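You operate a simulated robot arm through the tools that you are given. There is no shell and no other tool.

The job below is to be done with a simulated robot arm. You get a single attempt, and the scene is never put back.

## Task
Take the savings book out of the wooden box and lock the box.
Fine: lay the book on the sill by the box; the key goes in the free holder.

It is judged by the outcome, as a careful person would: the job done as asked, and still so three seconds after it is handed in. It fails if anything else is knocked over, pushed out of place, dropped, spilled or broken.

## Robot
A 7-joint arm with a two-finger parallel gripper, fixed in place. Base frame: the origin is on the floor under the middle of its stand, x ahead of it, y to its left, z up. Readings come in cm, degrees, newtons and seconds.
With the tool pointing down near the work surface it reaches from about 38 to 88 cm from the base axis. Its first joint turns from -166.0 to 166.0 degrees. Payload 3.43 kg.
The TCP is the grasp point between the finger pads, 3.4 cm short of the fingertips. In the tool frame z runs along the fingers and y along their closing line. Largest opening 12.8 cm; finger width 2.4, thickness 1.2; the body of the gripper, 4.8 by 13 cm, starts 9.6 cm behind the TCP.
Orientation is told as [roll, pitch, yaw] about the base's x, y, z axes, in that order, counted from this pose: with the fingers straight down and closing along the base's y, the tool's x points along the base's -x, its y along +y and its z along -z.

## Interface
- The arm moves only by the tool move_arm. Its argument "rows" is a list of rows, each a list of 7 numbers: the finger opening in cm, from 0 to 12.8, then the shift along the tool's x, y, z in units of 300 mm (1.0 is 300 mm), then the turn, a rotation vector about the tool's x, y, z in units of 45 degrees (1.0 is 45 degrees). In form: [[grip, x, y, z, ax, ay, az], ...]. A call has 1 to 20 rows; each row is the pose to reach, as a shift and turn from the pose commanded when the call began, along the tool's axes at that moment. A call with a number of a shift or a turn outside -1 to 1 is refused whole. Rows are played at 5 a second. More than 5 cm and 8.6 degrees between two rows, or a gripper value outside its range, and nothing of the call is played. Where a pose cannot be reached the arm comes as near as it can. A force on the tool above 70 N (or 10 N above the force at the start of the call, whichever is more), or a blocked arm, ends the call early, and 0.2 s more pass. Each finger travels about 15.3 cm/s and halts on what it meets, pressing with about 43 N; the grip force reading is that of the motor and also rises with nothing between the fingers. The clock runs only during rows and for 0.2 s after the last one: add rows that repeat a pose to give the fingers time. The reply holds the time, the measured pose of the TCP, the force on the tool along the base axes, the opening and the grip force, in the units named above and with some noise, with the torque about the TCP (base axes, N m) and any sound that the robot's microphone picked up.
- Cameras (640 x 400 px; columns grow to the right, rows downward): "scene" is fixed at [5.02, -50.25, 156.43]; the picture's right is [0.53, -0.85, 0.00], its down [-0.76, -0.48, -0.45] and it looks along [0.38, 0.24, -0.90] (base axes); focal length 242 px, centre (320, 200). "wrist" rides on the gripper at [7.6, -1.1, -16] in the tool frame; the picture's right is [0.15, 0.99, 0.00], its down [-0.88, 0.13, -0.46] and it looks along [-0.45, 0.07, 0.89] (tool axes); focal length 234 px, centre (320, 200). There is no depth. A picture from a camera that has moved, and an enlarged one, comes with that camera's place and axes in the base frame and with its lens.
- camera(camera): a new picture of that camera. No time passes.
- zoom(camera, box): a new picture of the part [left, top, right, bottom] of that camera's present view, enlarged. No time passes.
- job_done(): hands the job in; it is judged then, once.

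Nothing tells you positions but the pictures and the camera data. Unless the task says otherwise, let go and move clear before handing in.

The tools are called after ">>>" as a command line: name --pt "numbers of a row" for each row, then --argument value for the rest, lists and objects as JSON in quotes. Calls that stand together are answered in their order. move_arm: Moves the arm, as the interface text tells. Its arguments: {"type":"object","properties":{"rows":{"type":"array","items":{"type":"array","items":{"type":"number"}}}},"required":["rows"]} The other tools are called the same way: camera (camera) takes a picture; zoom (camera, box) takes an enlarged picture of a part of a camera's view; job_done () hands the job in.

At the start:

```text
clock: 0.0
tcp_pos: [23.14, -36.58, 130.45]
orientation: [0.0, 0.0, -0.1]
contact_force: [-0.1, 0.1, -0.4]
torque: [-0.01, 0.01, 0.0]
finger_gap: 12.78
finger_force: 0.1
```

scene: 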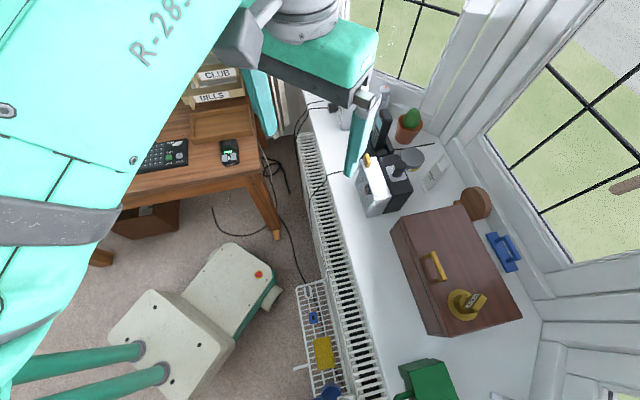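
wrist: 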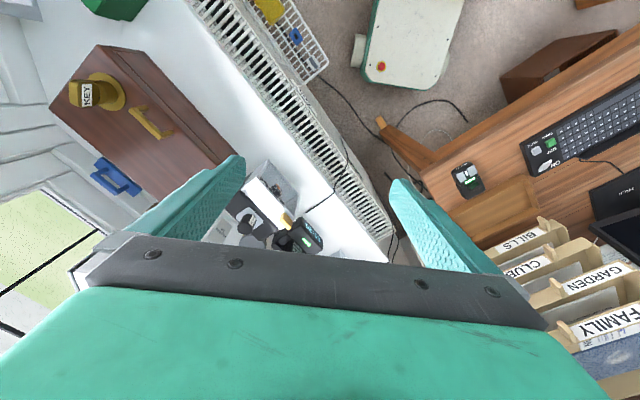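

I see a wooden box on a white windowsill, with a yellow handle and a round brass "KEY" item on top. I'll look closer at everything before moving.

>>> zoom --camera "scene" --box '[380, 180, 540, 340]'

>>> zoom --camera "scene" --box '[340, 80, 500, 220]'

>>> zoom --camera "scene" --box '[280, 270, 480, 400]'

>>> zoom --camera "wrist" --box '[40, 40, 260, 220]'

>>> zoom --camera "wrist" --box '[200, 140, 360, 260]'

```text
2.50 times, centred on (460, 260) of scene
camera zoom: at [5.02, -50.25, 156.43], right [0.53, -0.85, 0.0], down [-0.76, -0.48, -0.45], along [0.38, 0.24, -0.9], focal length 604 px, centre (-30, 50)
```

zoom: 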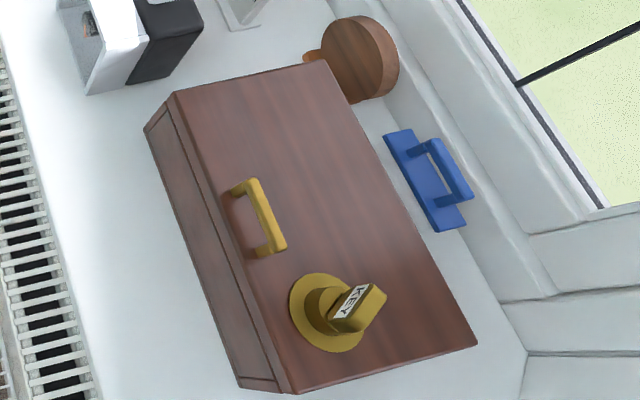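

```text
2.86 times, centred on (420, 150) of scene
camera zoom: at [5.02, -50.25, 156.43], right [0.53, -0.85, 0.0], down [-0.76, -0.48, -0.45], along [0.38, 0.24, -0.9], focal length 690 px, centre (34, 343)
```

zoom: 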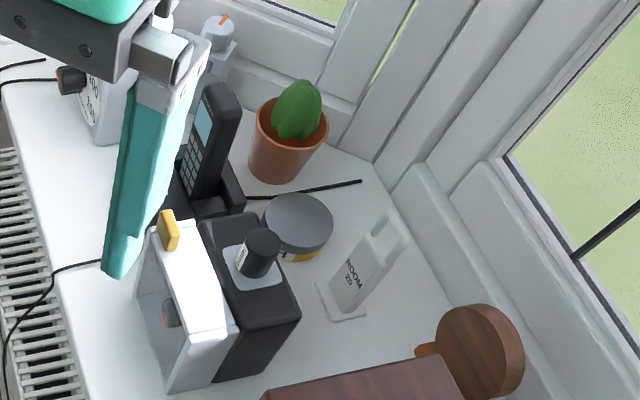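

```text
3.08 times, centred on (380, 335) of scene
camera zoom: at [5.02, -50.25, 156.43], right [0.53, -0.85, 0.0], down [-0.76, -0.48, -0.45], along [0.38, 0.24, -0.9], focal length 744 px, centre (135, -215)
```

zoom: 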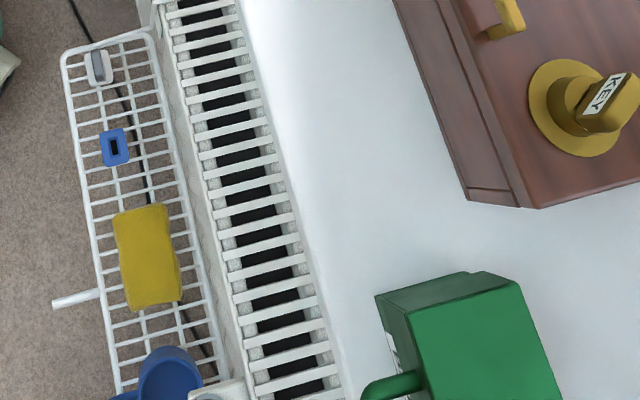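

```text
2.22 times, centred on (150, 130) of wrist
camera zoom: at [15.67, -37.8, 146.5], right [-0.15, 0.99, 0.0], down [0.88, 0.13, 0.46], along [0.45, 0.07, -0.89], focal length 520 px, centre (698, 356)
```

zoom: 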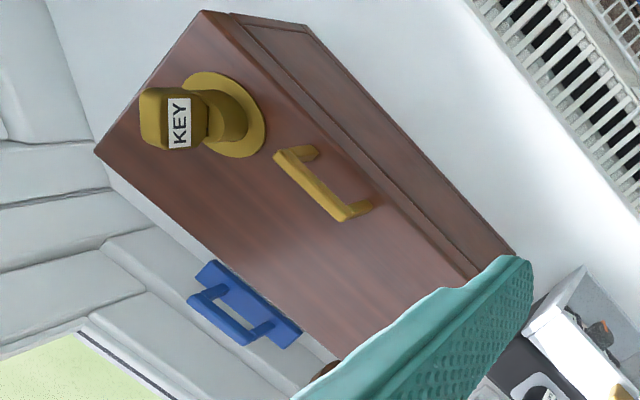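

```text
3.33 times, centred on (280, 200) of wrist
camera zoom: at [15.67, -37.8, 146.5], right [-0.15, 0.99, 0.0], down [0.88, 0.13, 0.46], along [0.45, 0.07, -0.89], focal length 781 px, centre (453, 200)
```

zoom: 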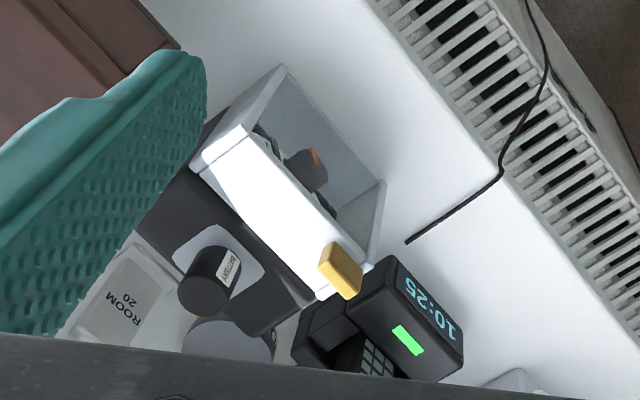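

The box lies diagonally on the sill, with its top at about z≈102, the sill at z≈91 and its centre near (32,-70). The key appears to be in a lock on the lid, so I'll move above it for a better look.

>>> move_arm --pt "12.8 -0.021 -0.106 0.023 0 0 0.125" --pt "12.8 -0.042 -0.2125 0.046 0 0 0.25" --pt "12.8 -0.0625 -0.319 0.069 0 0 0.375" --pt "12.8 -0.083 -0.425 0.0915 0 0 0.5" --pt "12.8 -0.104 -0.531 0.114 0 0 0.625" --pt "12.8 -0.125 -0.6375 0.137 0 0 0.75" --pt "12.8 -0.146 -0.744 0.16 0 0 0.875" --pt "12.8 -0.167 -0.85 0.183 0 0 1.0" --pt "12.8 -0.167 -0.85 0.183 0 0 1.0" --pt "12.8 -0.167 -0.85 0.183 0 0 1.0"

>>> camera --camera "wrist"

>>> camera --camera "scene"

```text
clock: 2.2
tcp_pos: [28.27, -62.32, 125.13]
orientation: [0.0, 0.0, -45.1]
contact_force: [-0.6, 0.2, -0.2]
torque: [0.04, -0.03, -0.03]
finger_gap: 12.79
finger_force: 0.0
```

```text
taken
camera wrist: at [22.18, -57.81, 141.13], right [0.6, 0.8, 0.0], down [0.71, -0.53, 0.46], along [0.37, -0.27, -0.89], focal length 234 px, centre (320, 200)
```

wrist: 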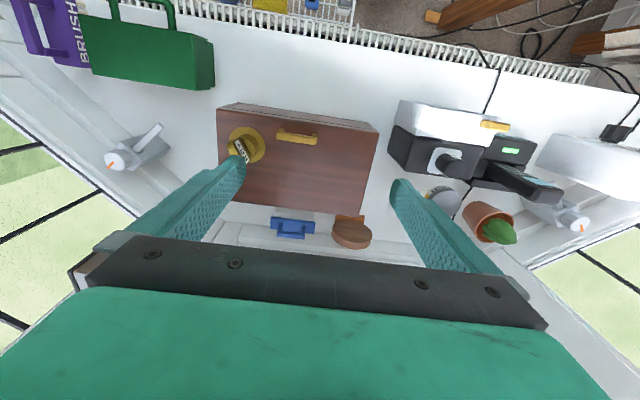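

```text
taken
```

scene: 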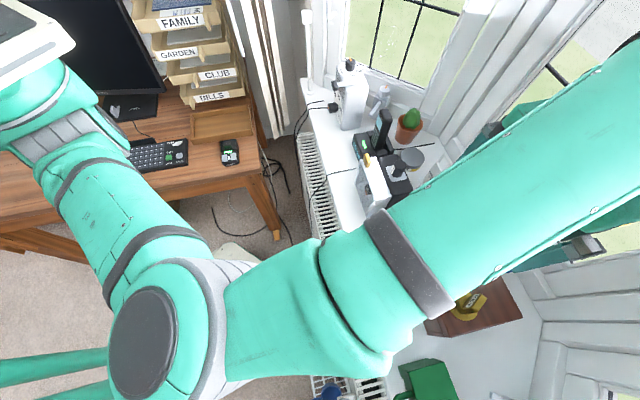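

>>> zoom --camera "wrist" --box '[190, 80, 400, 250]'

>>> zoom --camera "wrist" --box '[380, 80, 600, 250]'

>>> zoom --camera "wrist" --box '[0, 0, 240, 180]'

>>> zoom --camera "wrist" --box '[220, 0, 400, 60]'

>>> zoom --camera "wrist" --box '[240, 190, 400, 260]'

```text
2.35 times, centred on (295, 165) of wrist
camera zoom: at [22.18, -57.81, 141.13], right [0.6, 0.8, 0.0], down [0.71, -0.53, 0.46], along [0.37, -0.27, -0.89], focal length 551 px, centre (379, 282)
```

zoom: 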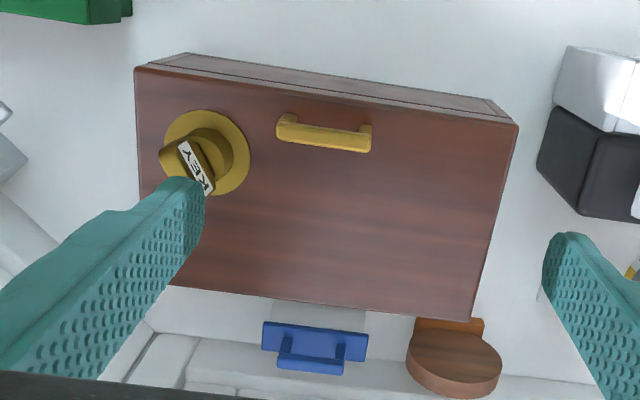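

```text
2.35 times, centred on (490, 165) of wrist
camera zoom: at [22.18, -57.81, 141.13], right [0.6, 0.8, 0.0], down [0.71, -0.53, 0.46], along [0.37, -0.27, -0.89], focal length 551 px, centre (-80, 282)
```

zoom: 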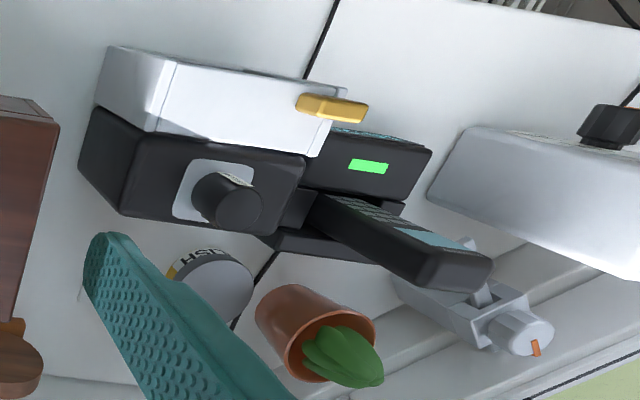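

```text
2.22 times, centred on (120, 90) of wrist
camera zoom: at [22.18, -57.81, 141.13], right [0.6, 0.8, 0.0], down [0.71, -0.53, 0.46], along [0.37, -0.27, -0.89], focal length 520 px, centre (764, 444)
```

zoom: 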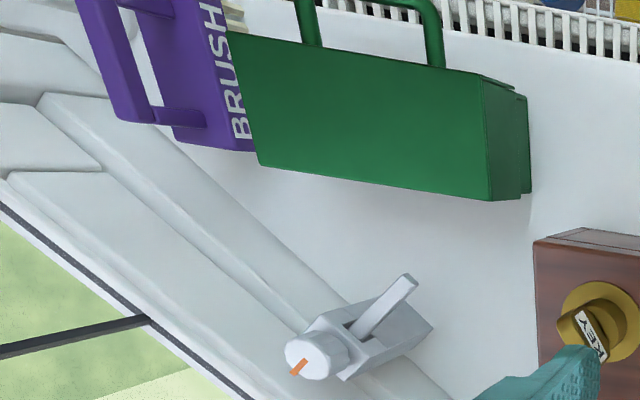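

```text
3.56 times, centred on (310, 30) of wrist
camera zoom: at [22.18, -57.81, 141.13], right [0.6, 0.8, 0.0], down [0.71, -0.53, 0.46], along [0.37, -0.27, -0.89], focal length 833 px, centre (356, 804)
```

zoom: 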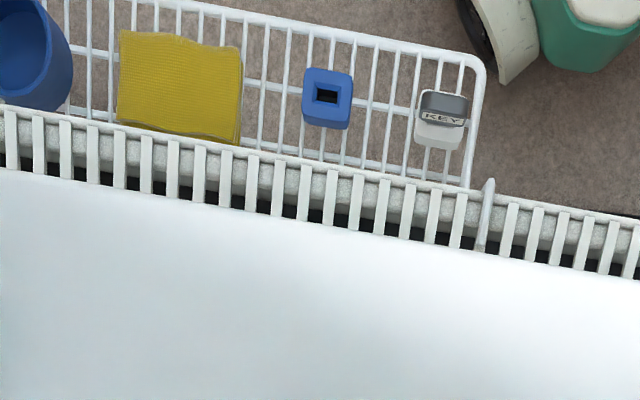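

```text
4.00 times, centred on (320, 225) of wrist
camera zoom: at [22.18, -57.81, 141.13], right [0.6, 0.8, 0.0], down [0.71, -0.53, 0.46], along [0.37, -0.27, -0.89], focal length 937 px, centre (320, 100)
```

zoom: 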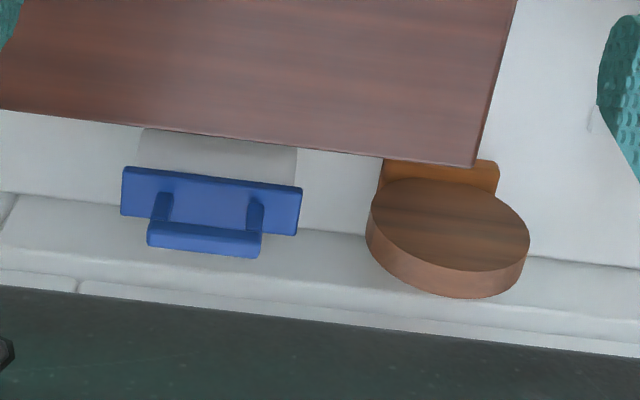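

>>> zoom --camera "wrist" --box '[210, 110, 290, 165]'

>>> zoom --camera "wrist" --box '[200, 90, 390, 150]'

>>> zoom --camera "wrist" --box '[290, 0, 350, 30]'

>>> zoom --camera "scene" --box '[430, 270, 530, 340]'

```text
7.27 times, centred on (250, 138) of wrist
camera zoom: at [22.18, -57.81, 141.13], right [0.6, 0.8, 0.0], down [0.71, -0.53, 0.46], along [0.37, -0.27, -0.89], focal length 1703 px, centre (829, 654)
```

zoom: 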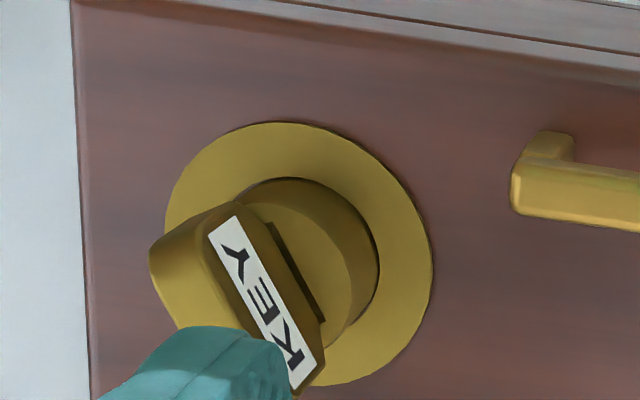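

```text
3.37 times, centred on (295, 120) of wrist
camera zoom: at [22.18, -57.81, 141.13], right [0.6, 0.8, 0.0], down [0.71, -0.53, 0.46], along [0.37, -0.27, -0.89], focal length 789 px, centre (404, 470)
```

zoom: 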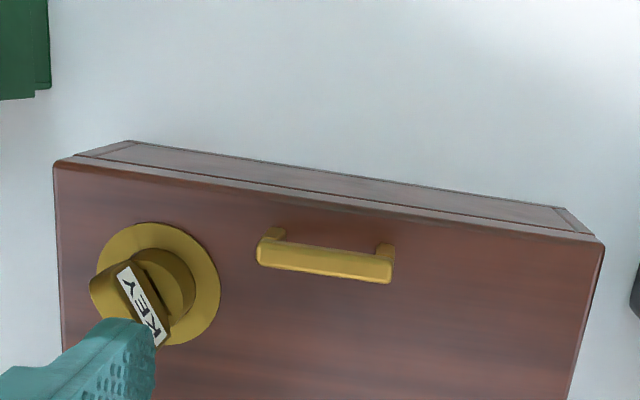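

```text
10.67 times, centred on (320, 15) of wrist
camera zoom: at [22.18, -57.81, 141.13], right [0.6, 0.8, 0.0], down [0.71, -0.53, 0.46], along [0.37, -0.27, -0.89], focal length 2498 px, centre (320, 2173)
```

zoom: 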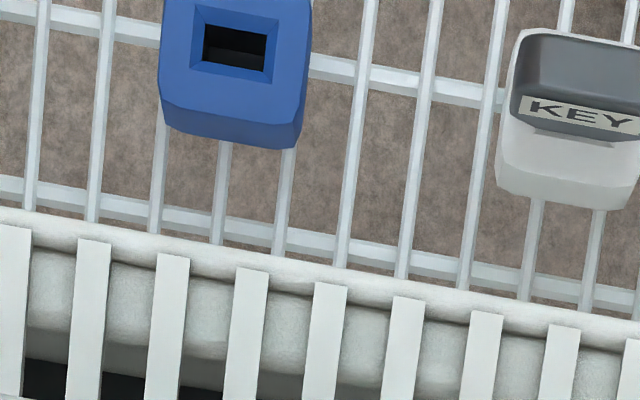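

```text
5.71 times, centred on (480, 305) of scene
camera zoom: at [5.02, -50.25, 156.43], right [0.53, -0.85, 0.0], down [-0.76, -0.48, -0.45], along [0.38, 0.24, -0.9], focal length 1381 px, centre (-594, -400)
```

zoom: 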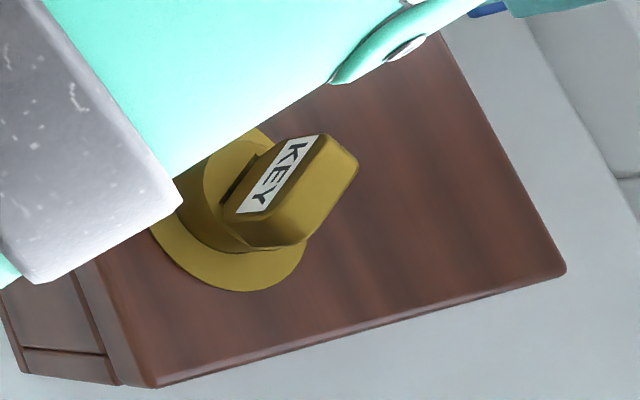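

A silver key already fills the white holder on the wire rack, and the blue holder next to it is free. Next I'll center the view on the lock to see how the brass key sits.

>>> move_arm --pt "12.8 0 -0.11 0.03 0 0 0" --pt "12.8 0 -0.22 0.06 0 0 0" --pt "12.8 -0.02 -0.33 0.1 0 0 0" --pt "12.8 -0.05 -0.36 0.13 0 0 0" --pt "12.8 -0.05 -0.36 0.13 0 0 0"

>>> camera --camera "wrist"

>>> camera --camera "scene"

```text
clock: 3.4
tcp_pos: [21.53, -70.87, 121.03]
orientation: [0.0, 0.0, -45.0]
contact_force: [-0.1, 0.6, -0.4]
torque: [0.01, -0.02, -0.01]
finger_gap: 12.79
finger_force: 0.1
```

```text
taken
camera wrist: at [15.51, -66.41, 137.05], right [0.6, 0.8, 0.0], down [0.71, -0.53, 0.46], along [0.37, -0.27, -0.89], focal length 234 px, centre (320, 200)
```

wrist: 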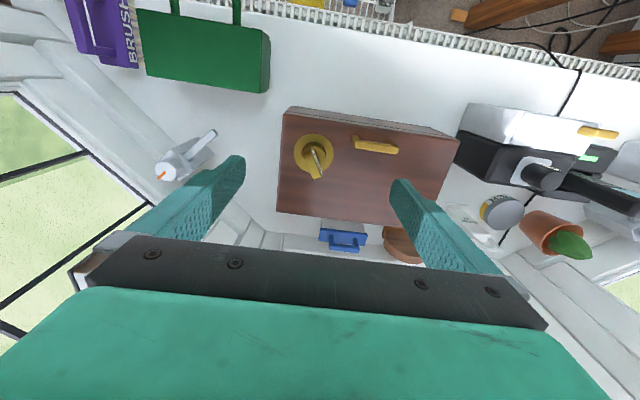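

```text
taken
```

scene: 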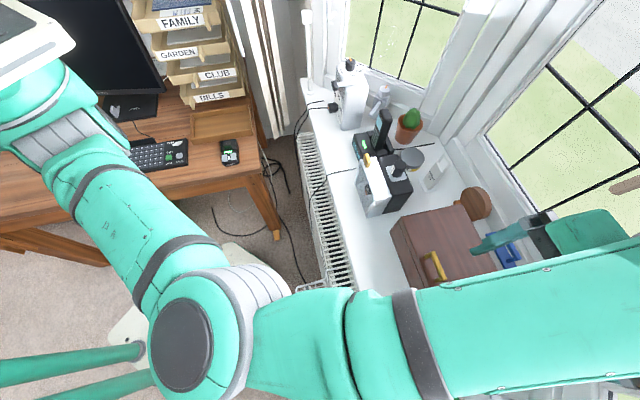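

>>> zoom --camera "wrist" --box '[280, 120, 360, 190]'

>>> zoom --camera "wrist" --box '[340, 120, 410, 165]'

>>> zoom --camera "wrist" --box '[260, 0, 400, 30]'

>>> zoom --camera "scene" --box '[380, 190, 540, 290]'

```text
5.71 times, centred on (320, 155) of wrist
camera zoom: at [15.51, -66.41, 137.05], right [0.6, 0.8, 0.0], down [0.71, -0.53, 0.46], along [0.37, -0.27, -0.89], focal length 1338 px, centre (320, 457)
```

zoom: 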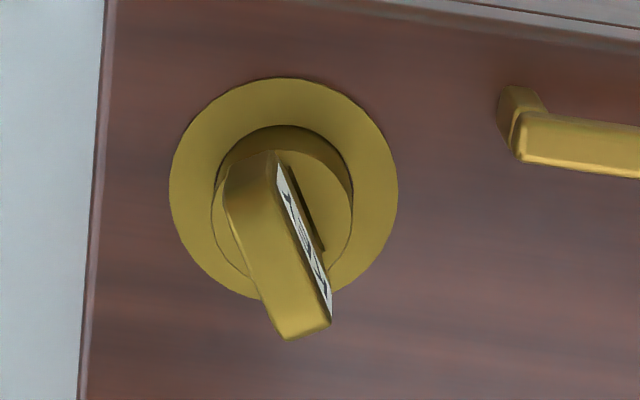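

```text
8.89 times, centred on (375, 142) of wrist
camera zoom: at [15.51, -66.41, 137.05], right [0.6, 0.8, 0.0], down [0.71, -0.53, 0.46], along [0.37, -0.27, -0.89], focal length 2082 px, centre (-169, 711)
```

zoom: 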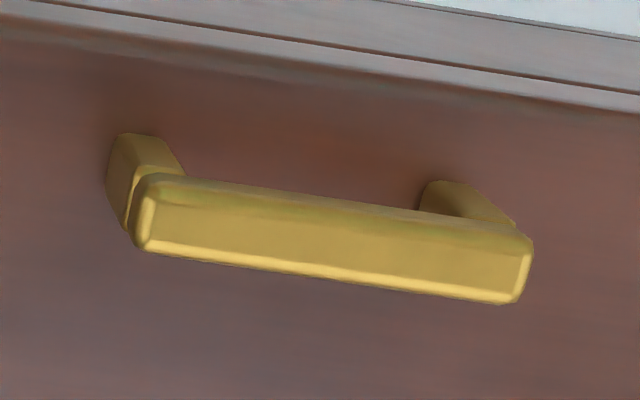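

```text
4.57 times, centred on (330, 15) of wrist
camera zoom: at [15.51, -66.41, 137.05], right [0.6, 0.8, 0.0], down [0.71, -0.53, 0.46], along [0.37, -0.27, -0.89], focal length 1070 px, centre (274, 1046)
```

zoom: 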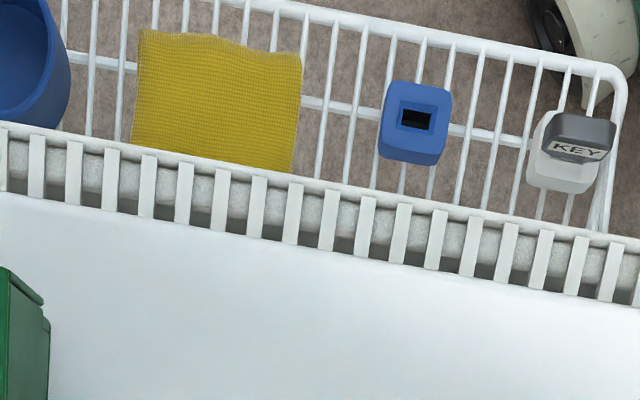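

```text
4.00 times, centred on (460, 240) of scene
camera zoom: at [5.02, -50.25, 156.43], right [0.53, -0.85, 0.0], down [-0.76, -0.48, -0.45], along [0.38, 0.24, -0.9], focal length 966 px, centre (-240, 40)
```

zoom: 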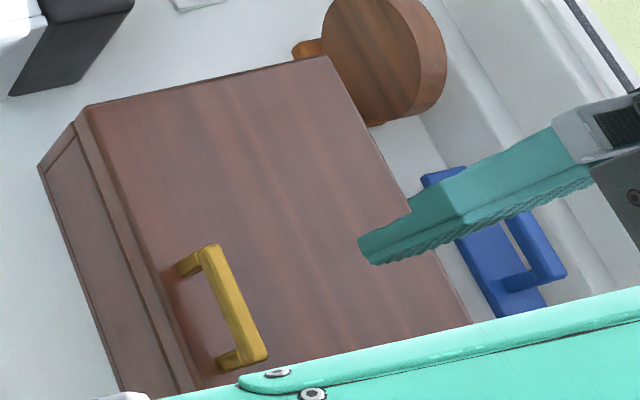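

The brass key stands upright in a slotted brass lock near (23,-73), with its bow along about -21°. The handle bar runs along the lid's front at about (26.4,-65.1), z≈105–106. I'll turn the gripper across the handle and look again before gripping it.

>>> move_arm --pt "12.8 0.003 0.04 0.01 0 0 0.16" --pt "12.8 0.006 0.08 0.02 0 0 0.32" --pt "12.8 0.01 0.12 0.03 0 0 0.48" --pt "12.8 0.013 0.16 0.04 0 0 0.64" --pt "12.8 0.017 0.21 0.05 0 0 0.82" --pt "12.8 0.021 0.252 0.06 0 0 1.0" --pt "12.8 0.021 0.252 0.06 0 0 1.0"

>>> move_arm --pt "8 0 0 0 0 0 0.16" --pt "7 0 0 0 0 0 0.32" --pt "6 0 0 0 0 0 0.48" --pt "6 0 0 0 0 0 0.64" --pt "6 0 0 0 0 0 0.82" --pt "6 0 0 0 0 0 1.0" --pt "6 0 0 0 0 0 1.0"

>>> camera --camera "wrist"

>>> camera --camera "scene"

```text
clock: 5.0
tcp_pos: [26.68, -65.08, 119.18]
orientation: [-0.1, 0.1, -90.0]
contact_force: [-0.2, 0.1, 0.7]
torque: [0.0, -0.01, 0.03]
finger_gap: 12.8
finger_force: 0.1
```

```text
clock: 6.6
tcp_pos: [26.49, -65.07, 119.3]
orientation: [0.0, 0.0, -135.2]
contact_force: [-0.5, -0.9, 0.4]
torque: [0.01, 0.02, 0.0]
finger_gap: 6.02
finger_force: 0.1
```

```text
taken
camera wrist: at [31.19, -58.97, 135.32], right [0.8, -0.6, 0.0], down [-0.53, -0.71, 0.46], along [-0.27, -0.37, -0.89], focal length 234 px, centre (320, 200)
```

wrist: 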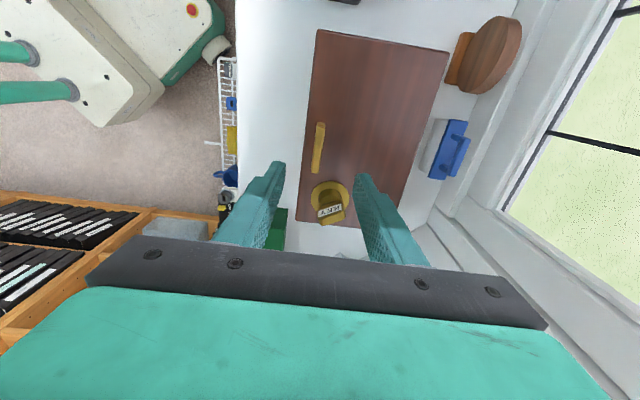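

```text
taken
```

scene: 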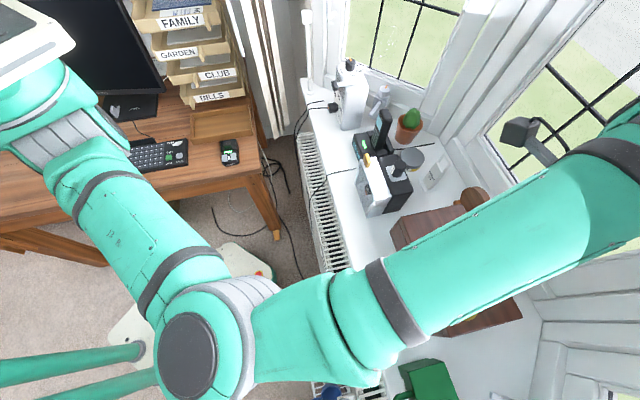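

>>> zoom --camera "wrist" --box '[280, 100, 380, 240]'

>>> zoom --camera "wrist" --box '[290, 20, 530, 190]'

>>> zoom --camera "wrist" --box '[200, 50, 260, 200]'

```text
2.86 times, centred on (330, 170) of wrist
camera zoom: at [31.19, -58.97, 135.32], right [0.8, -0.6, 0.0], down [-0.53, -0.71, 0.46], along [-0.27, -0.37, -0.89], focal length 669 px, centre (291, 286)
```

zoom: 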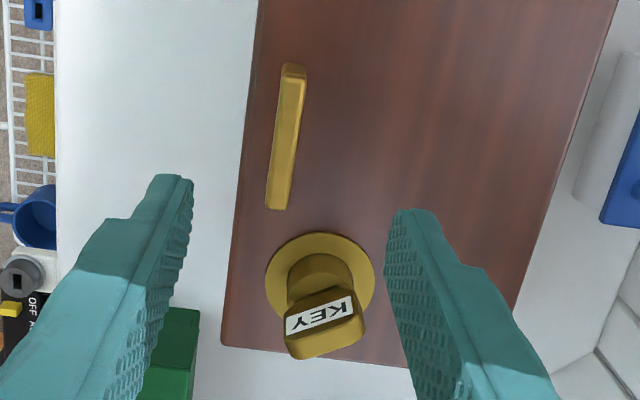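

```text
2.35 times, centred on (410, 105) of wrist
camera zoom: at [31.19, -58.97, 135.32], right [0.8, -0.6, 0.0], down [-0.53, -0.71, 0.46], along [-0.27, -0.37, -0.89], focal length 551 px, centre (108, 424)
```

zoom: 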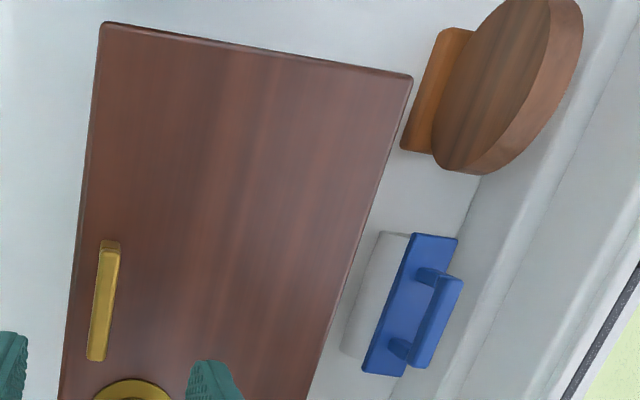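

```text
2.67 times, centred on (230, 125) of wrist
camera zoom: at [31.19, -58.97, 135.32], right [0.8, -0.6, 0.0], down [-0.53, -0.71, 0.46], along [-0.27, -0.37, -0.89], focal length 624 px, centre (560, 400)
```

zoom: 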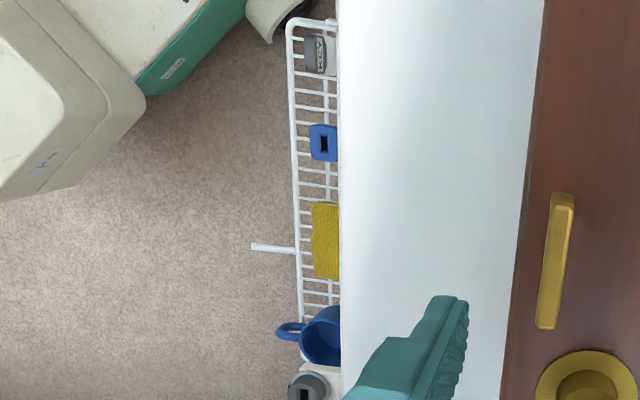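

The handle position checks out at (26.4,-65.2) with its top at z≈106, aligned with the gripper. I'll descend around it with clearance.

>>> move_arm --pt "5 0 0 0.12 0 0 0" --pt "4 0 0 0.24 0 0 0" --pt "4 0 0 0.34 0 0 0" --pt "4 0 0 0.39 0 0 0" --pt "4 0 0 0.423 0 0 0" --pt "4 0 0 0.423 0 0 0"

>>> camera --camera "wrist"

>>> zoom --camera "wrist" --box '[240, 130, 420, 250]'

```text
clock: 8.0
tcp_pos: [26.45, -65.09, 106.78]
orientation: [0.0, 0.0, -135.0]
contact_force: [1.0, 0.1, 0.3]
torque: [0.0, 0.01, 0.0]
finger_gap: 4.01
finger_force: 0.1
```

```text
taken
camera wrist: at [31.18, -58.92, 122.66], right [0.8, -0.6, 0.0], down [-0.53, -0.71, 0.46], along [-0.27, -0.37, -0.89], focal length 234 px, centre (320, 200)
```

wrist: 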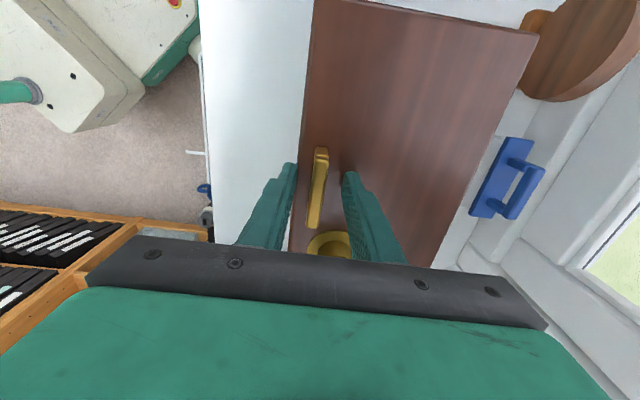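

```text
3.33 times, centred on (330, 190) of wrist
camera zoom: at [31.18, -58.92, 122.66], right [0.8, -0.6, 0.0], down [-0.53, -0.71, 0.46], along [-0.27, -0.37, -0.89], focal length 781 px, centre (287, 233)
```

zoom: 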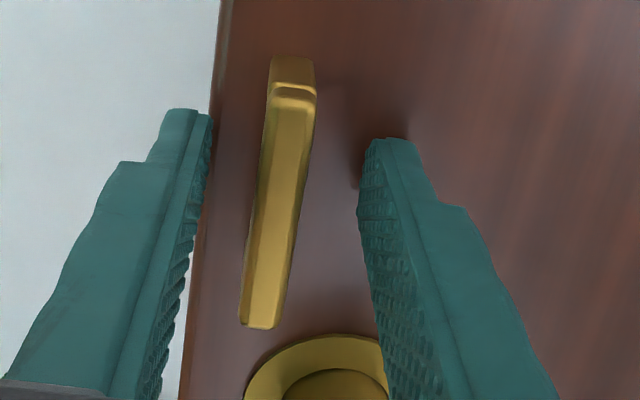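

The bar is centered between the fingers, so I'll close on it and then test-lift gently.

>>> move_arm --pt "2.5 0 0 0 0 0 0" --pt "1.0 0 0 0 0 0 0" --pt "0.5 0 0 0 0 0 0" --pt "0.5 0 0 0 0 0 0"

>>> zoom --camera "wrist" --box '[240, 130, 420, 250]'

```text
clock: 9.0
tcp_pos: [26.46, -64.92, 106.7]
orientation: [0.0, 0.0, -135.0]
contact_force: [-8.2, 13.0, 3.4]
torque: [0.24, -0.06, -0.01]
finger_gap: 1.33
finger_force: 7.1
```

```text
3.33 times, centred on (330, 190) of wrist
camera zoom: at [31.12, -58.88, 122.71], right [0.8, -0.6, 0.0], down [-0.53, -0.72, 0.46], along [-0.27, -0.37, -0.89], focal length 781 px, centre (287, 233)
```

zoom: 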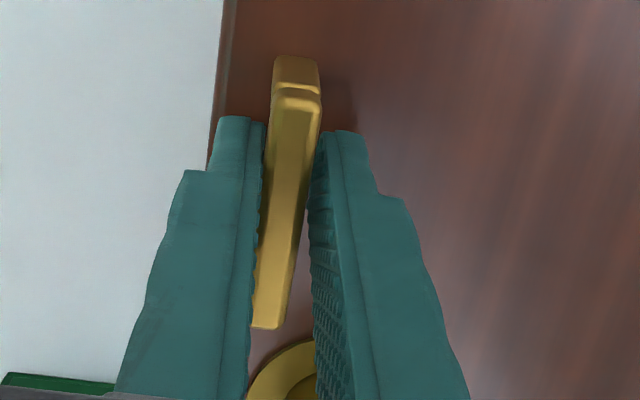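

>>> move_arm --pt "0.5 0 -0.005 0 0 0 0" --pt "0.5 0 -0.008 0 0 0 0" --pt "0.5 0 -0.008 0 0 0 0"

>>> camera --camera "scene"

```text
clock: 9.8
tcp_pos: [26.43, -64.8, 106.63]
orientation: [0.0, -0.1, -135.1]
contact_force: [0.2, 3.6, 3.1]
torque: [-0.05, 0.05, -0.03]
finger_gap: 1.07
finger_force: 44.1
```

```text
taken
```

scene: 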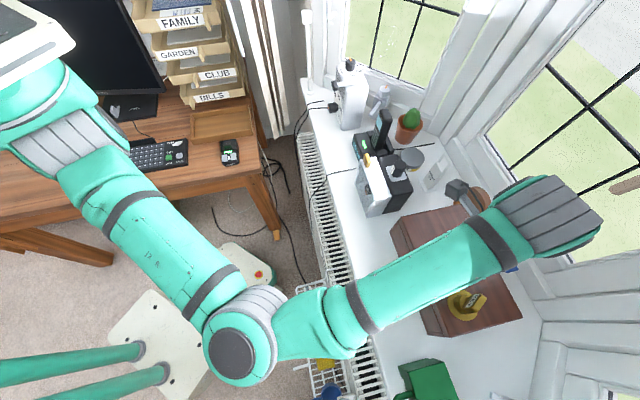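

The lid seems hinged at the back. With a firm grip on the handle, I'll do a tiny 0.4 cm lift and check the force and the seam to see whether it's locked.

>>> zoom --camera "scene" --box '[380, 200, 460, 260]'

>>> move_arm --pt "0.5 0 0 -0.005 0 0 0" --pt "0.5 0 0 -0.01 0 0 0" --pt "0.5 0 0 -0.014 0 0 0"

>>> zoom --camera "scene" --box '[380, 200, 460, 260]'

```text
6.67 times, centred on (420, 230) of scene
camera zoom: at [5.02, -50.25, 156.43], right [0.53, -0.85, 0.0], down [-0.76, -0.48, -0.45], along [0.38, 0.24, -0.9], focal length 1611 px, centre (-347, 0)
```

zoom: 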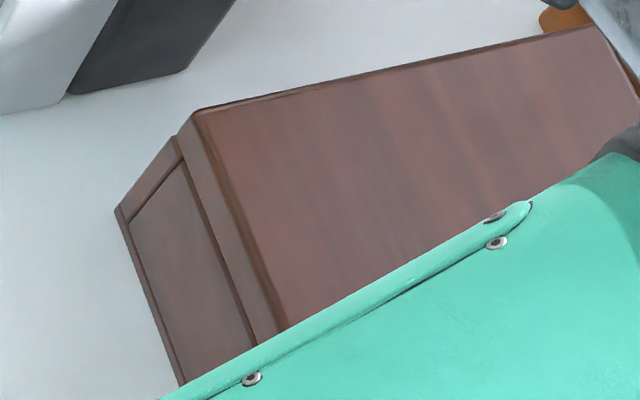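

```text
clock: 10.6
tcp_pos: [26.42, -64.93, 106.92]
orientation: [0.0, 0.2, -135.1]
contact_force: [11.0, -14.2, -15.5]
torque: [0.35, 0.42, -0.02]
finger_gap: 1.08
finger_force: 44.7
```

```text
6.67 times, centred on (420, 230) of scene
camera zoom: at [5.02, -50.25, 156.43], right [0.53, -0.85, 0.0], down [-0.76, -0.48, -0.45], along [0.38, 0.24, -0.9], focal length 1611 px, centre (-347, 0)
```

zoom: 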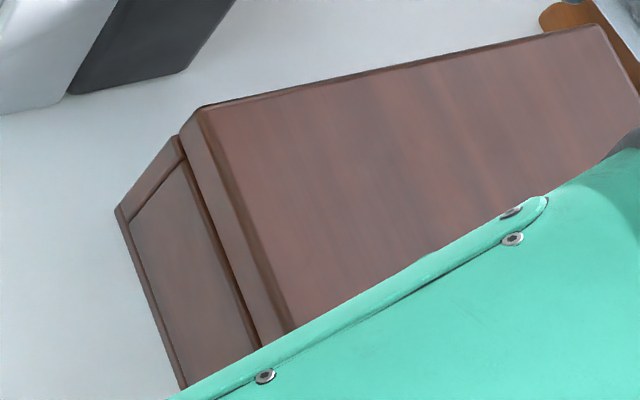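

The lid lifted while the box body stayed put, so it's unlocked and hinged at the back. I'll lower it, let go, and check whether the key is captive before swinging the lid fully.

>>> move_arm --pt "0.5 0 0 0.005 0 0 0" --pt "0.5 0 0 0.01 0 0 0" --pt "0.5 0 0 0.014 0 0 0" --pt "0.5 0 0 0.014 0 0 0"

>>> move_arm --pt "2.0 0 0 0 0 0 0" --pt "3.5 0 0 0 0 0 0" --pt "3.5 0 0 0 0 0 0"

>>> zoom --camera "scene" --box '[380, 200, 460, 260]'

>>> zoom --camera "wrist" --box '[240, 130, 420, 250]'

```text
clock: 11.6
tcp_pos: [26.26, -64.9, 106.6]
orientation: [0.0, 0.0, -135.0]
contact_force: [5.1, -7.9, 0.4]
torque: [0.31, -0.41, 0.0]
finger_gap: 1.07
finger_force: 44.2
```

```text
clock: 12.4
tcp_pos: [26.43, -64.81, 106.59]
orientation: [-0.1, -0.1, -135.0]
contact_force: [0.0, -0.1, -0.2]
torque: [-0.01, -0.03, 0.02]
finger_gap: 3.51
finger_force: 0.0
```

```text
6.67 times, centred on (420, 230) of scene
camera zoom: at [5.02, -50.25, 156.43], right [0.53, -0.85, 0.0], down [-0.76, -0.48, -0.45], along [0.38, 0.24, -0.9], focal length 1611 px, centre (-347, 0)
```

zoom: 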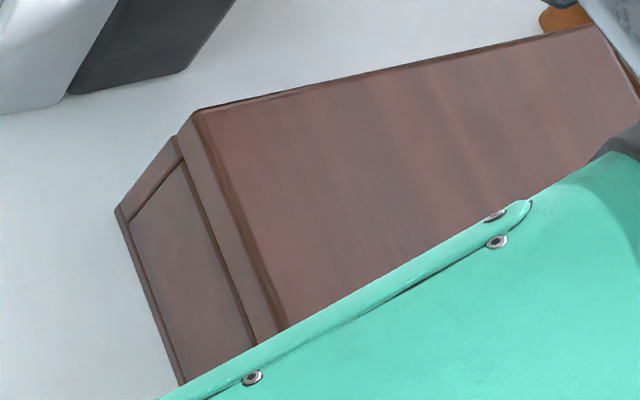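

```text
3.33 times, centred on (330, 190) of wrist
camera zoom: at [31.02, -58.74, 122.64], right [0.8, -0.6, 0.0], down [-0.53, -0.71, 0.46], along [-0.27, -0.37, -0.89], focal length 781 px, centre (287, 233)
```

zoom: 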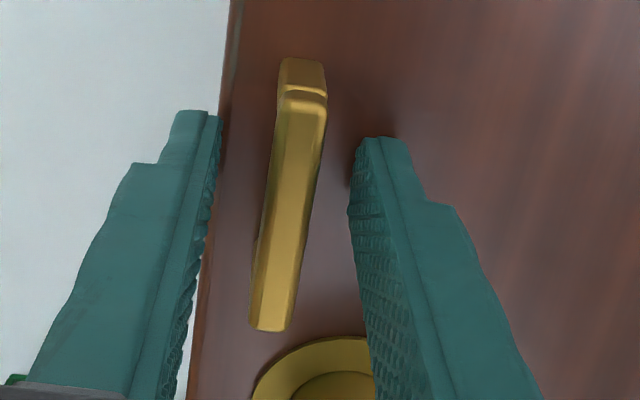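

The lid is back exactly where it was. Now I'll rise and turn over the key to inspect it.

>>> move_arm --pt "3.5 0 0 -0.1 0 0 0" --pt "3.5 0 0 -0.2 0 0 -0.1" --pt "4 0 0 -0.3 0 0 -0.28" --pt "5 0 0 -0.4 0 0 -0.46" --pt "6 0 0 -0.45 0 0 -0.64" --pt "6 0 0 -0.45 0 0 -0.82" --pt "6 0 0 -0.45 0 0 -1.0"

>>> move_arm --pt "6 0 0 0 0 0 -0.18" --pt "6 0 0 0 0 0 -0.36" --pt "6 0 0 0 0 0 -0.54" --pt "6 0 0 0 0 0 -0.72" --pt "6 0 0 0 0 0 -0.88" --pt "6 0 0 0 0 0 -1.0" --pt "6 0 0 0 0 0 -1.0"

```text
clock: 14.0
tcp_pos: [26.25, -64.87, 120.03]
orientation: [0.0, 0.0, -89.9]
contact_force: [-0.3, 0.0, -0.1]
torque: [0.01, -0.01, 0.03]
finger_gap: 5.99
finger_force: 0.0
```

```text
clock: 15.6
tcp_pos: [26.36, -65.0, 120.11]
orientation: [-0.1, 0.0, -45.0]
contact_force: [0.2, -0.1, 0.0]
torque: [-0.01, -0.04, 0.03]
finger_gap: 6.02
finger_force: 0.0
```

>>> move_arm --pt "6 -0.026 -0.067 0.01 0 0 -0.133" --pt "6 -0.052 -0.134 0.02 0 0 -0.267" --pt "6 -0.078 -0.201 0.03 0 0 -0.4" --pt "6 -0.104 -0.269 0.035 0 0 -0.533" --pt "6 -0.104 -0.269 0.035 0 0 -0.533"

>>> camera --camera "wrist"

>>> zoom --camera "wrist" --box '[270, 110, 370, 210]'

>>> camera --camera "scene"

```text
clock: 16.8
tcp_pos: [22.79, -72.74, 119.05]
orientation: [0.0, 0.0, -20.9]
contact_force: [0.1, 0.4, -0.1]
torque: [0.0, -0.04, -0.02]
finger_gap: 6.0
finger_force: 0.0
```

```text
taken
camera wrist: at [15.46, -71.25, 134.98], right [0.22, 0.98, 0.0], down [0.87, -0.19, 0.46], along [0.45, -0.1, -0.89], focal length 234 px, centre (320, 200)
```

wrist: 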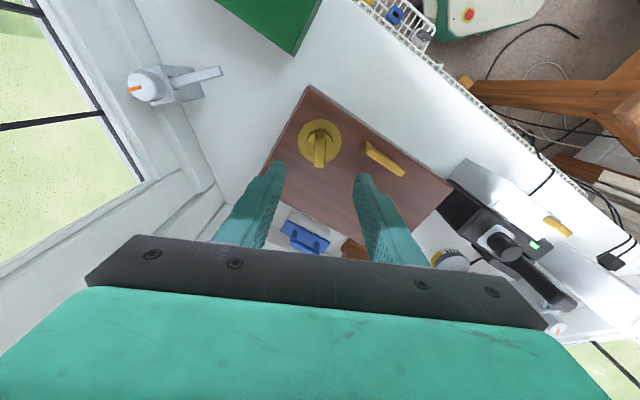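

```text
4.00 times, centred on (320, 160) of wrist
camera zoom: at [15.46, -71.25, 134.98], right [0.22, 0.98, 0.0], down [0.87, -0.19, 0.46], along [0.45, -0.1, -0.89], focal length 937 px, centre (320, 360)
```

zoom: 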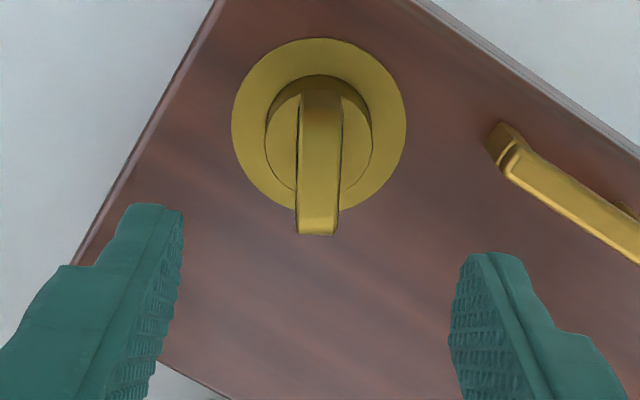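

```text
taken
```

scene: 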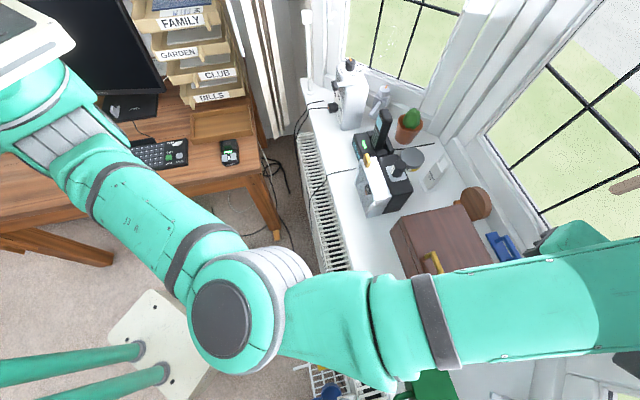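

>>> zoom --camera "wrist" --box '[300, 115, 345, 175]'

>>> zoom --camera "wrist" --box '[370, 0, 440, 50]'

>>> zoom --camera "scene" --box '[460, 200, 540, 260]'

```text
6.67 times, centred on (322, 145) of wrist
camera zoom: at [15.46, -71.25, 134.98], right [0.22, 0.98, 0.0], down [0.87, -0.19, 0.46], along [0.45, -0.1, -0.89], focal length 1561 px, centre (303, 567)
```

zoom: 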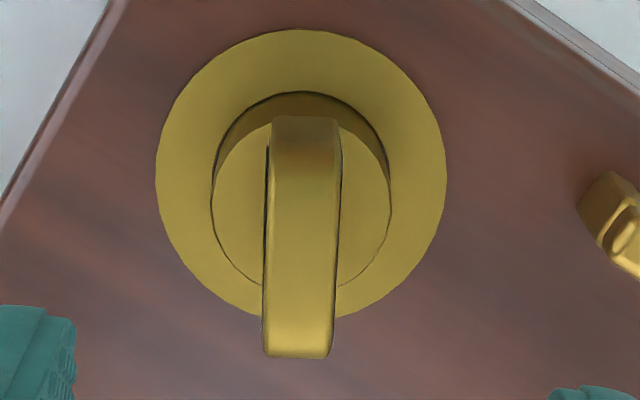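

```text
8.00 times, centred on (405, 25) of wrist
camera zoom: at [15.46, -71.25, 134.98], right [0.22, 0.98, 0.0], down [0.87, -0.19, 0.46], along [0.45, -0.1, -0.89], focal length 1873 px, centre (-360, 1600)
```

zoom: 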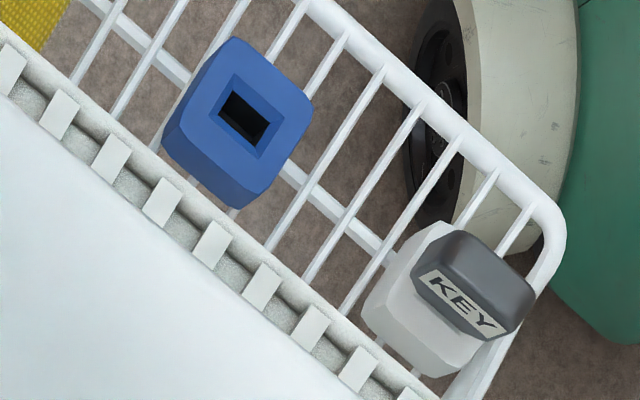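

```text
6.67 times, centred on (500, 230) of scene
camera zoom: at [5.02, -50.25, 156.43], right [0.53, -0.85, 0.0], down [-0.76, -0.48, -0.45], along [0.38, 0.24, -0.9], focal length 1611 px, centre (-880, 0)
```

zoom: 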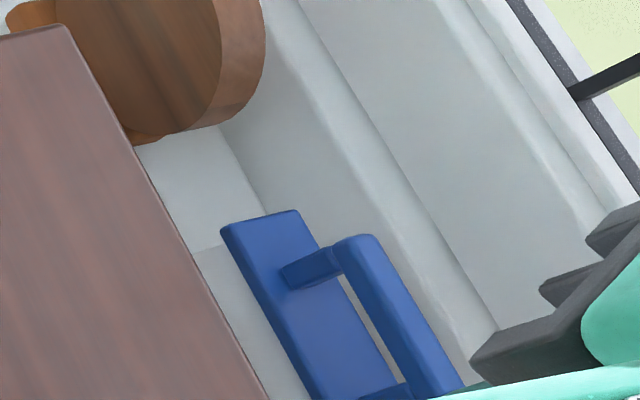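

The key bow lies at about -14.5° in yaw, centered on the lock at (22.95,-72.98), top z≈107 and about 1.26 cm thick. I'll descend over it and check alignment before gripping.

>>> move_arm --pt "5 -0.004 -0.003 0.1 0 0 -0.142" --pt "4 -0.0078 -0.0056 0.2 0 0 -0.142" --pt "3.6 -0.0078 -0.0056 0.27 0 0 -0.142" --pt "3.6 -0.0078 -0.0056 0.32 0 0 -0.142" --pt "3.6 -0.0078 -0.0056 0.345 0 0 -0.142" --pt "3.6 -0.0078 -0.0056 0.345 0 0 -0.142"

>>> zoom --camera "wrist" --box '[240, 120, 400, 250]'

>>> zoom --camera "scene" --box '[380, 200, 540, 340]'

```text
clock: 18.2
tcp_pos: [23.03, -72.89, 108.92]
orientation: [-0.1, -0.1, -14.6]
contact_force: [-0.5, 0.0, 15.2]
torque: [-0.22, 0.16, -0.01]
finger_gap: 3.59
finger_force: 0.1
```

```text
3.08 times, centred on (320, 185) of wrist
camera zoom: at [15.44, -72.07, 124.86], right [0.11, 0.99, 0.0], down [0.88, -0.09, 0.46], along [0.45, -0.05, -0.89], focal length 720 px, centre (320, 246)
```

zoom: 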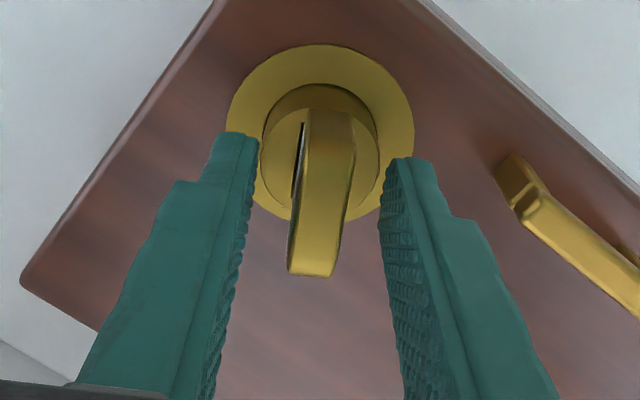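

```text
2.86 times, centred on (460, 270) of scene
camera zoom: at [5.02, -50.25, 156.43], right [0.53, -0.85, 0.0], down [-0.76, -0.48, -0.45], along [0.38, 0.24, -0.9], focal length 690 px, centre (-80, 0)
```

zoom: 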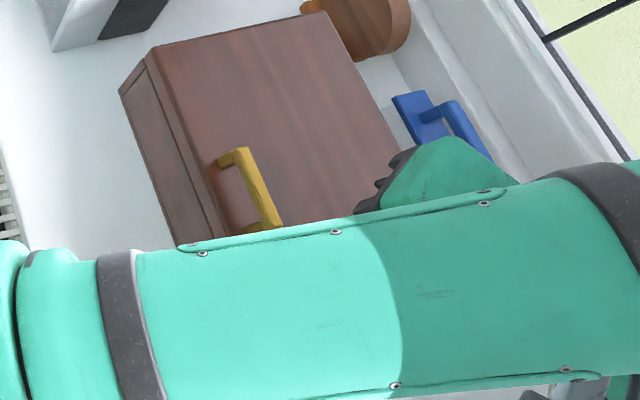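

There's an unexpected 15 N upward contact force here. I'll back up slightly and find out what is touching before going on.

>>> zoom --camera "wrist" --box '[285, 140, 345, 180]'

>>> move_arm --pt "3.6 0 0 -0.01 0 0 0" --pt "3.6 0 0 -0.02 0 0 0" --pt "3.6 0 0 -0.02 0 0 0"

>>> camera --camera "wrist"

>>> camera --camera "scene"

```text
10.00 times, centred on (315, 160) of wrist
camera zoom: at [15.44, -72.07, 124.86], right [0.11, 0.99, 0.0], down [0.88, -0.09, 0.46], along [0.45, -0.05, -0.89], focal length 2342 px, centre (370, 600)
```

zoom: 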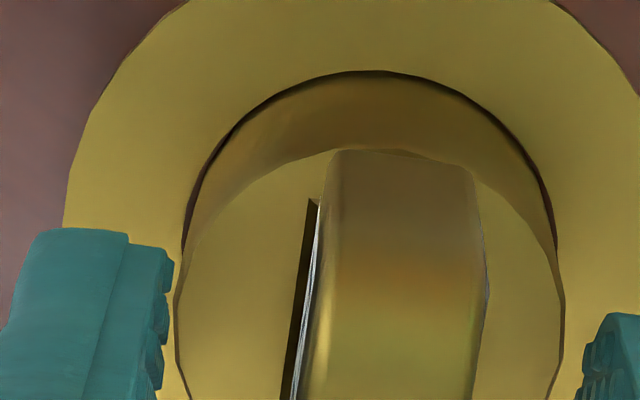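

```text
clock: 19.0
tcp_pos: [22.96, -72.95, 109.27]
orientation: [0.0, 0.0, -14.6]
contact_force: [0.0, 0.2, 0.6]
torque: [-0.03, -0.01, 0.02]
finger_gap: 3.58
finger_force: 0.1
```

```text
taken
camera wrist: at [15.45, -72.21, 125.26], right [0.11, 0.99, 0.0], down [0.89, -0.1, 0.46], along [0.45, -0.05, -0.89], focal length 234 px, centre (320, 200)
```

wrist: 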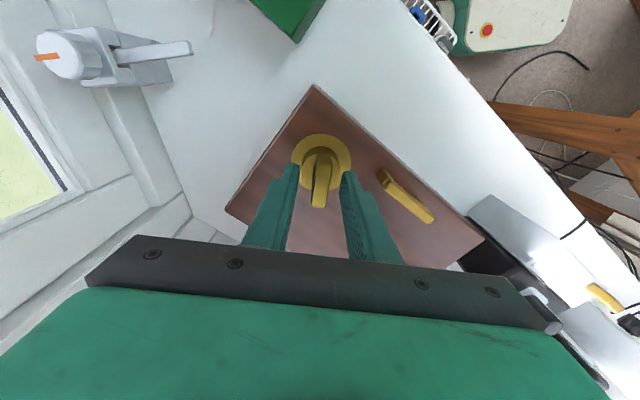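

```text
taken
```

scene: 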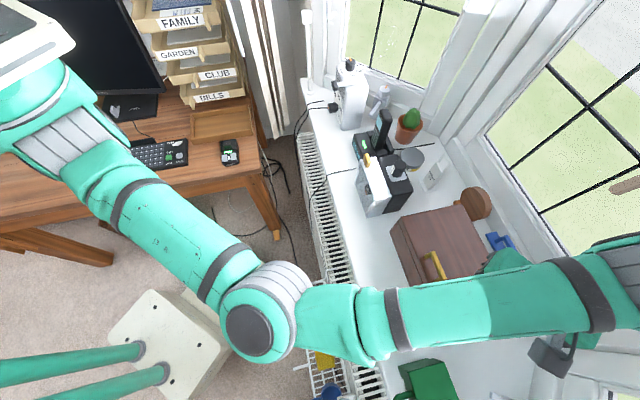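

>>> zoom --camera "wrist" --box '[260, 120, 380, 220]'

```text
4.00 times, centred on (320, 170) of wrist
camera zoom: at [15.45, -72.21, 125.26], right [0.11, 0.99, 0.0], down [0.89, -0.1, 0.46], along [0.45, -0.05, -0.89], focal length 937 px, centre (320, 320)
```

zoom: 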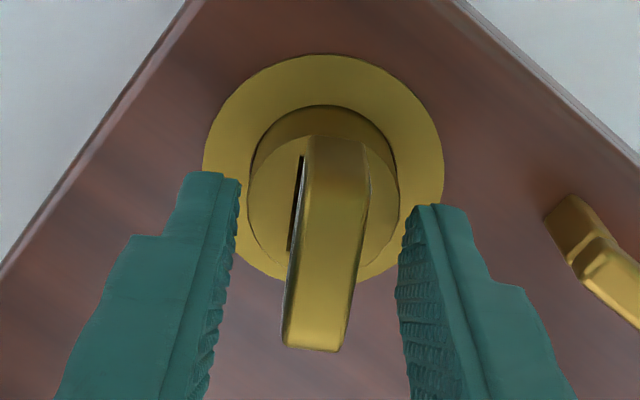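

The lock cylinder's top is probably at z≈105.5, which the fingertip had touched. At this height I'm clear and well aligned, so I'll close on the key bow.

>>> move_arm --pt "2.4 0 0 0 0 0 0" --pt "1.4 0 0 0 0 0 0" --pt "0.8 0 0 0 0 0 0" --pt "0.8 0 0 0 0 0 0" --pt "0.8 0 0 0 0 0 0"

>>> zoom --camera "wrist" --box '[260, 120, 380, 220]'

```text
clock: 20.2
tcp_pos: [22.87, -72.83, 109.22]
orientation: [0.0, 0.0, -14.6]
contact_force: [0.8, 4.9, -1.2]
torque: [-0.02, 0.06, -0.03]
finger_gap: 1.08
finger_force: 43.2
```

```text
4.00 times, centred on (320, 170) of wrist
camera zoom: at [15.46, -72.19, 125.3], right [0.11, 0.99, 0.0], down [0.88, -0.1, 0.46], along [0.45, -0.05, -0.89], focal length 937 px, centre (320, 320)
```

zoom: 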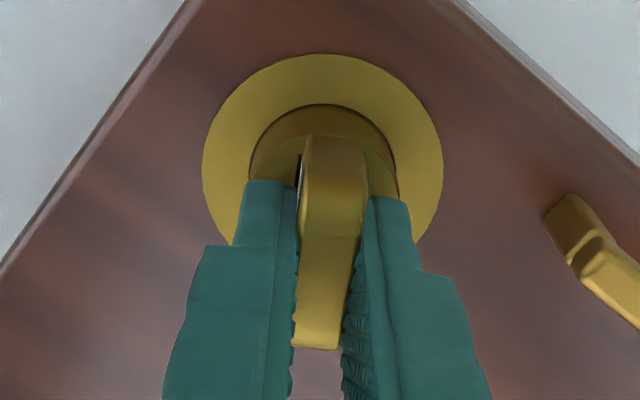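

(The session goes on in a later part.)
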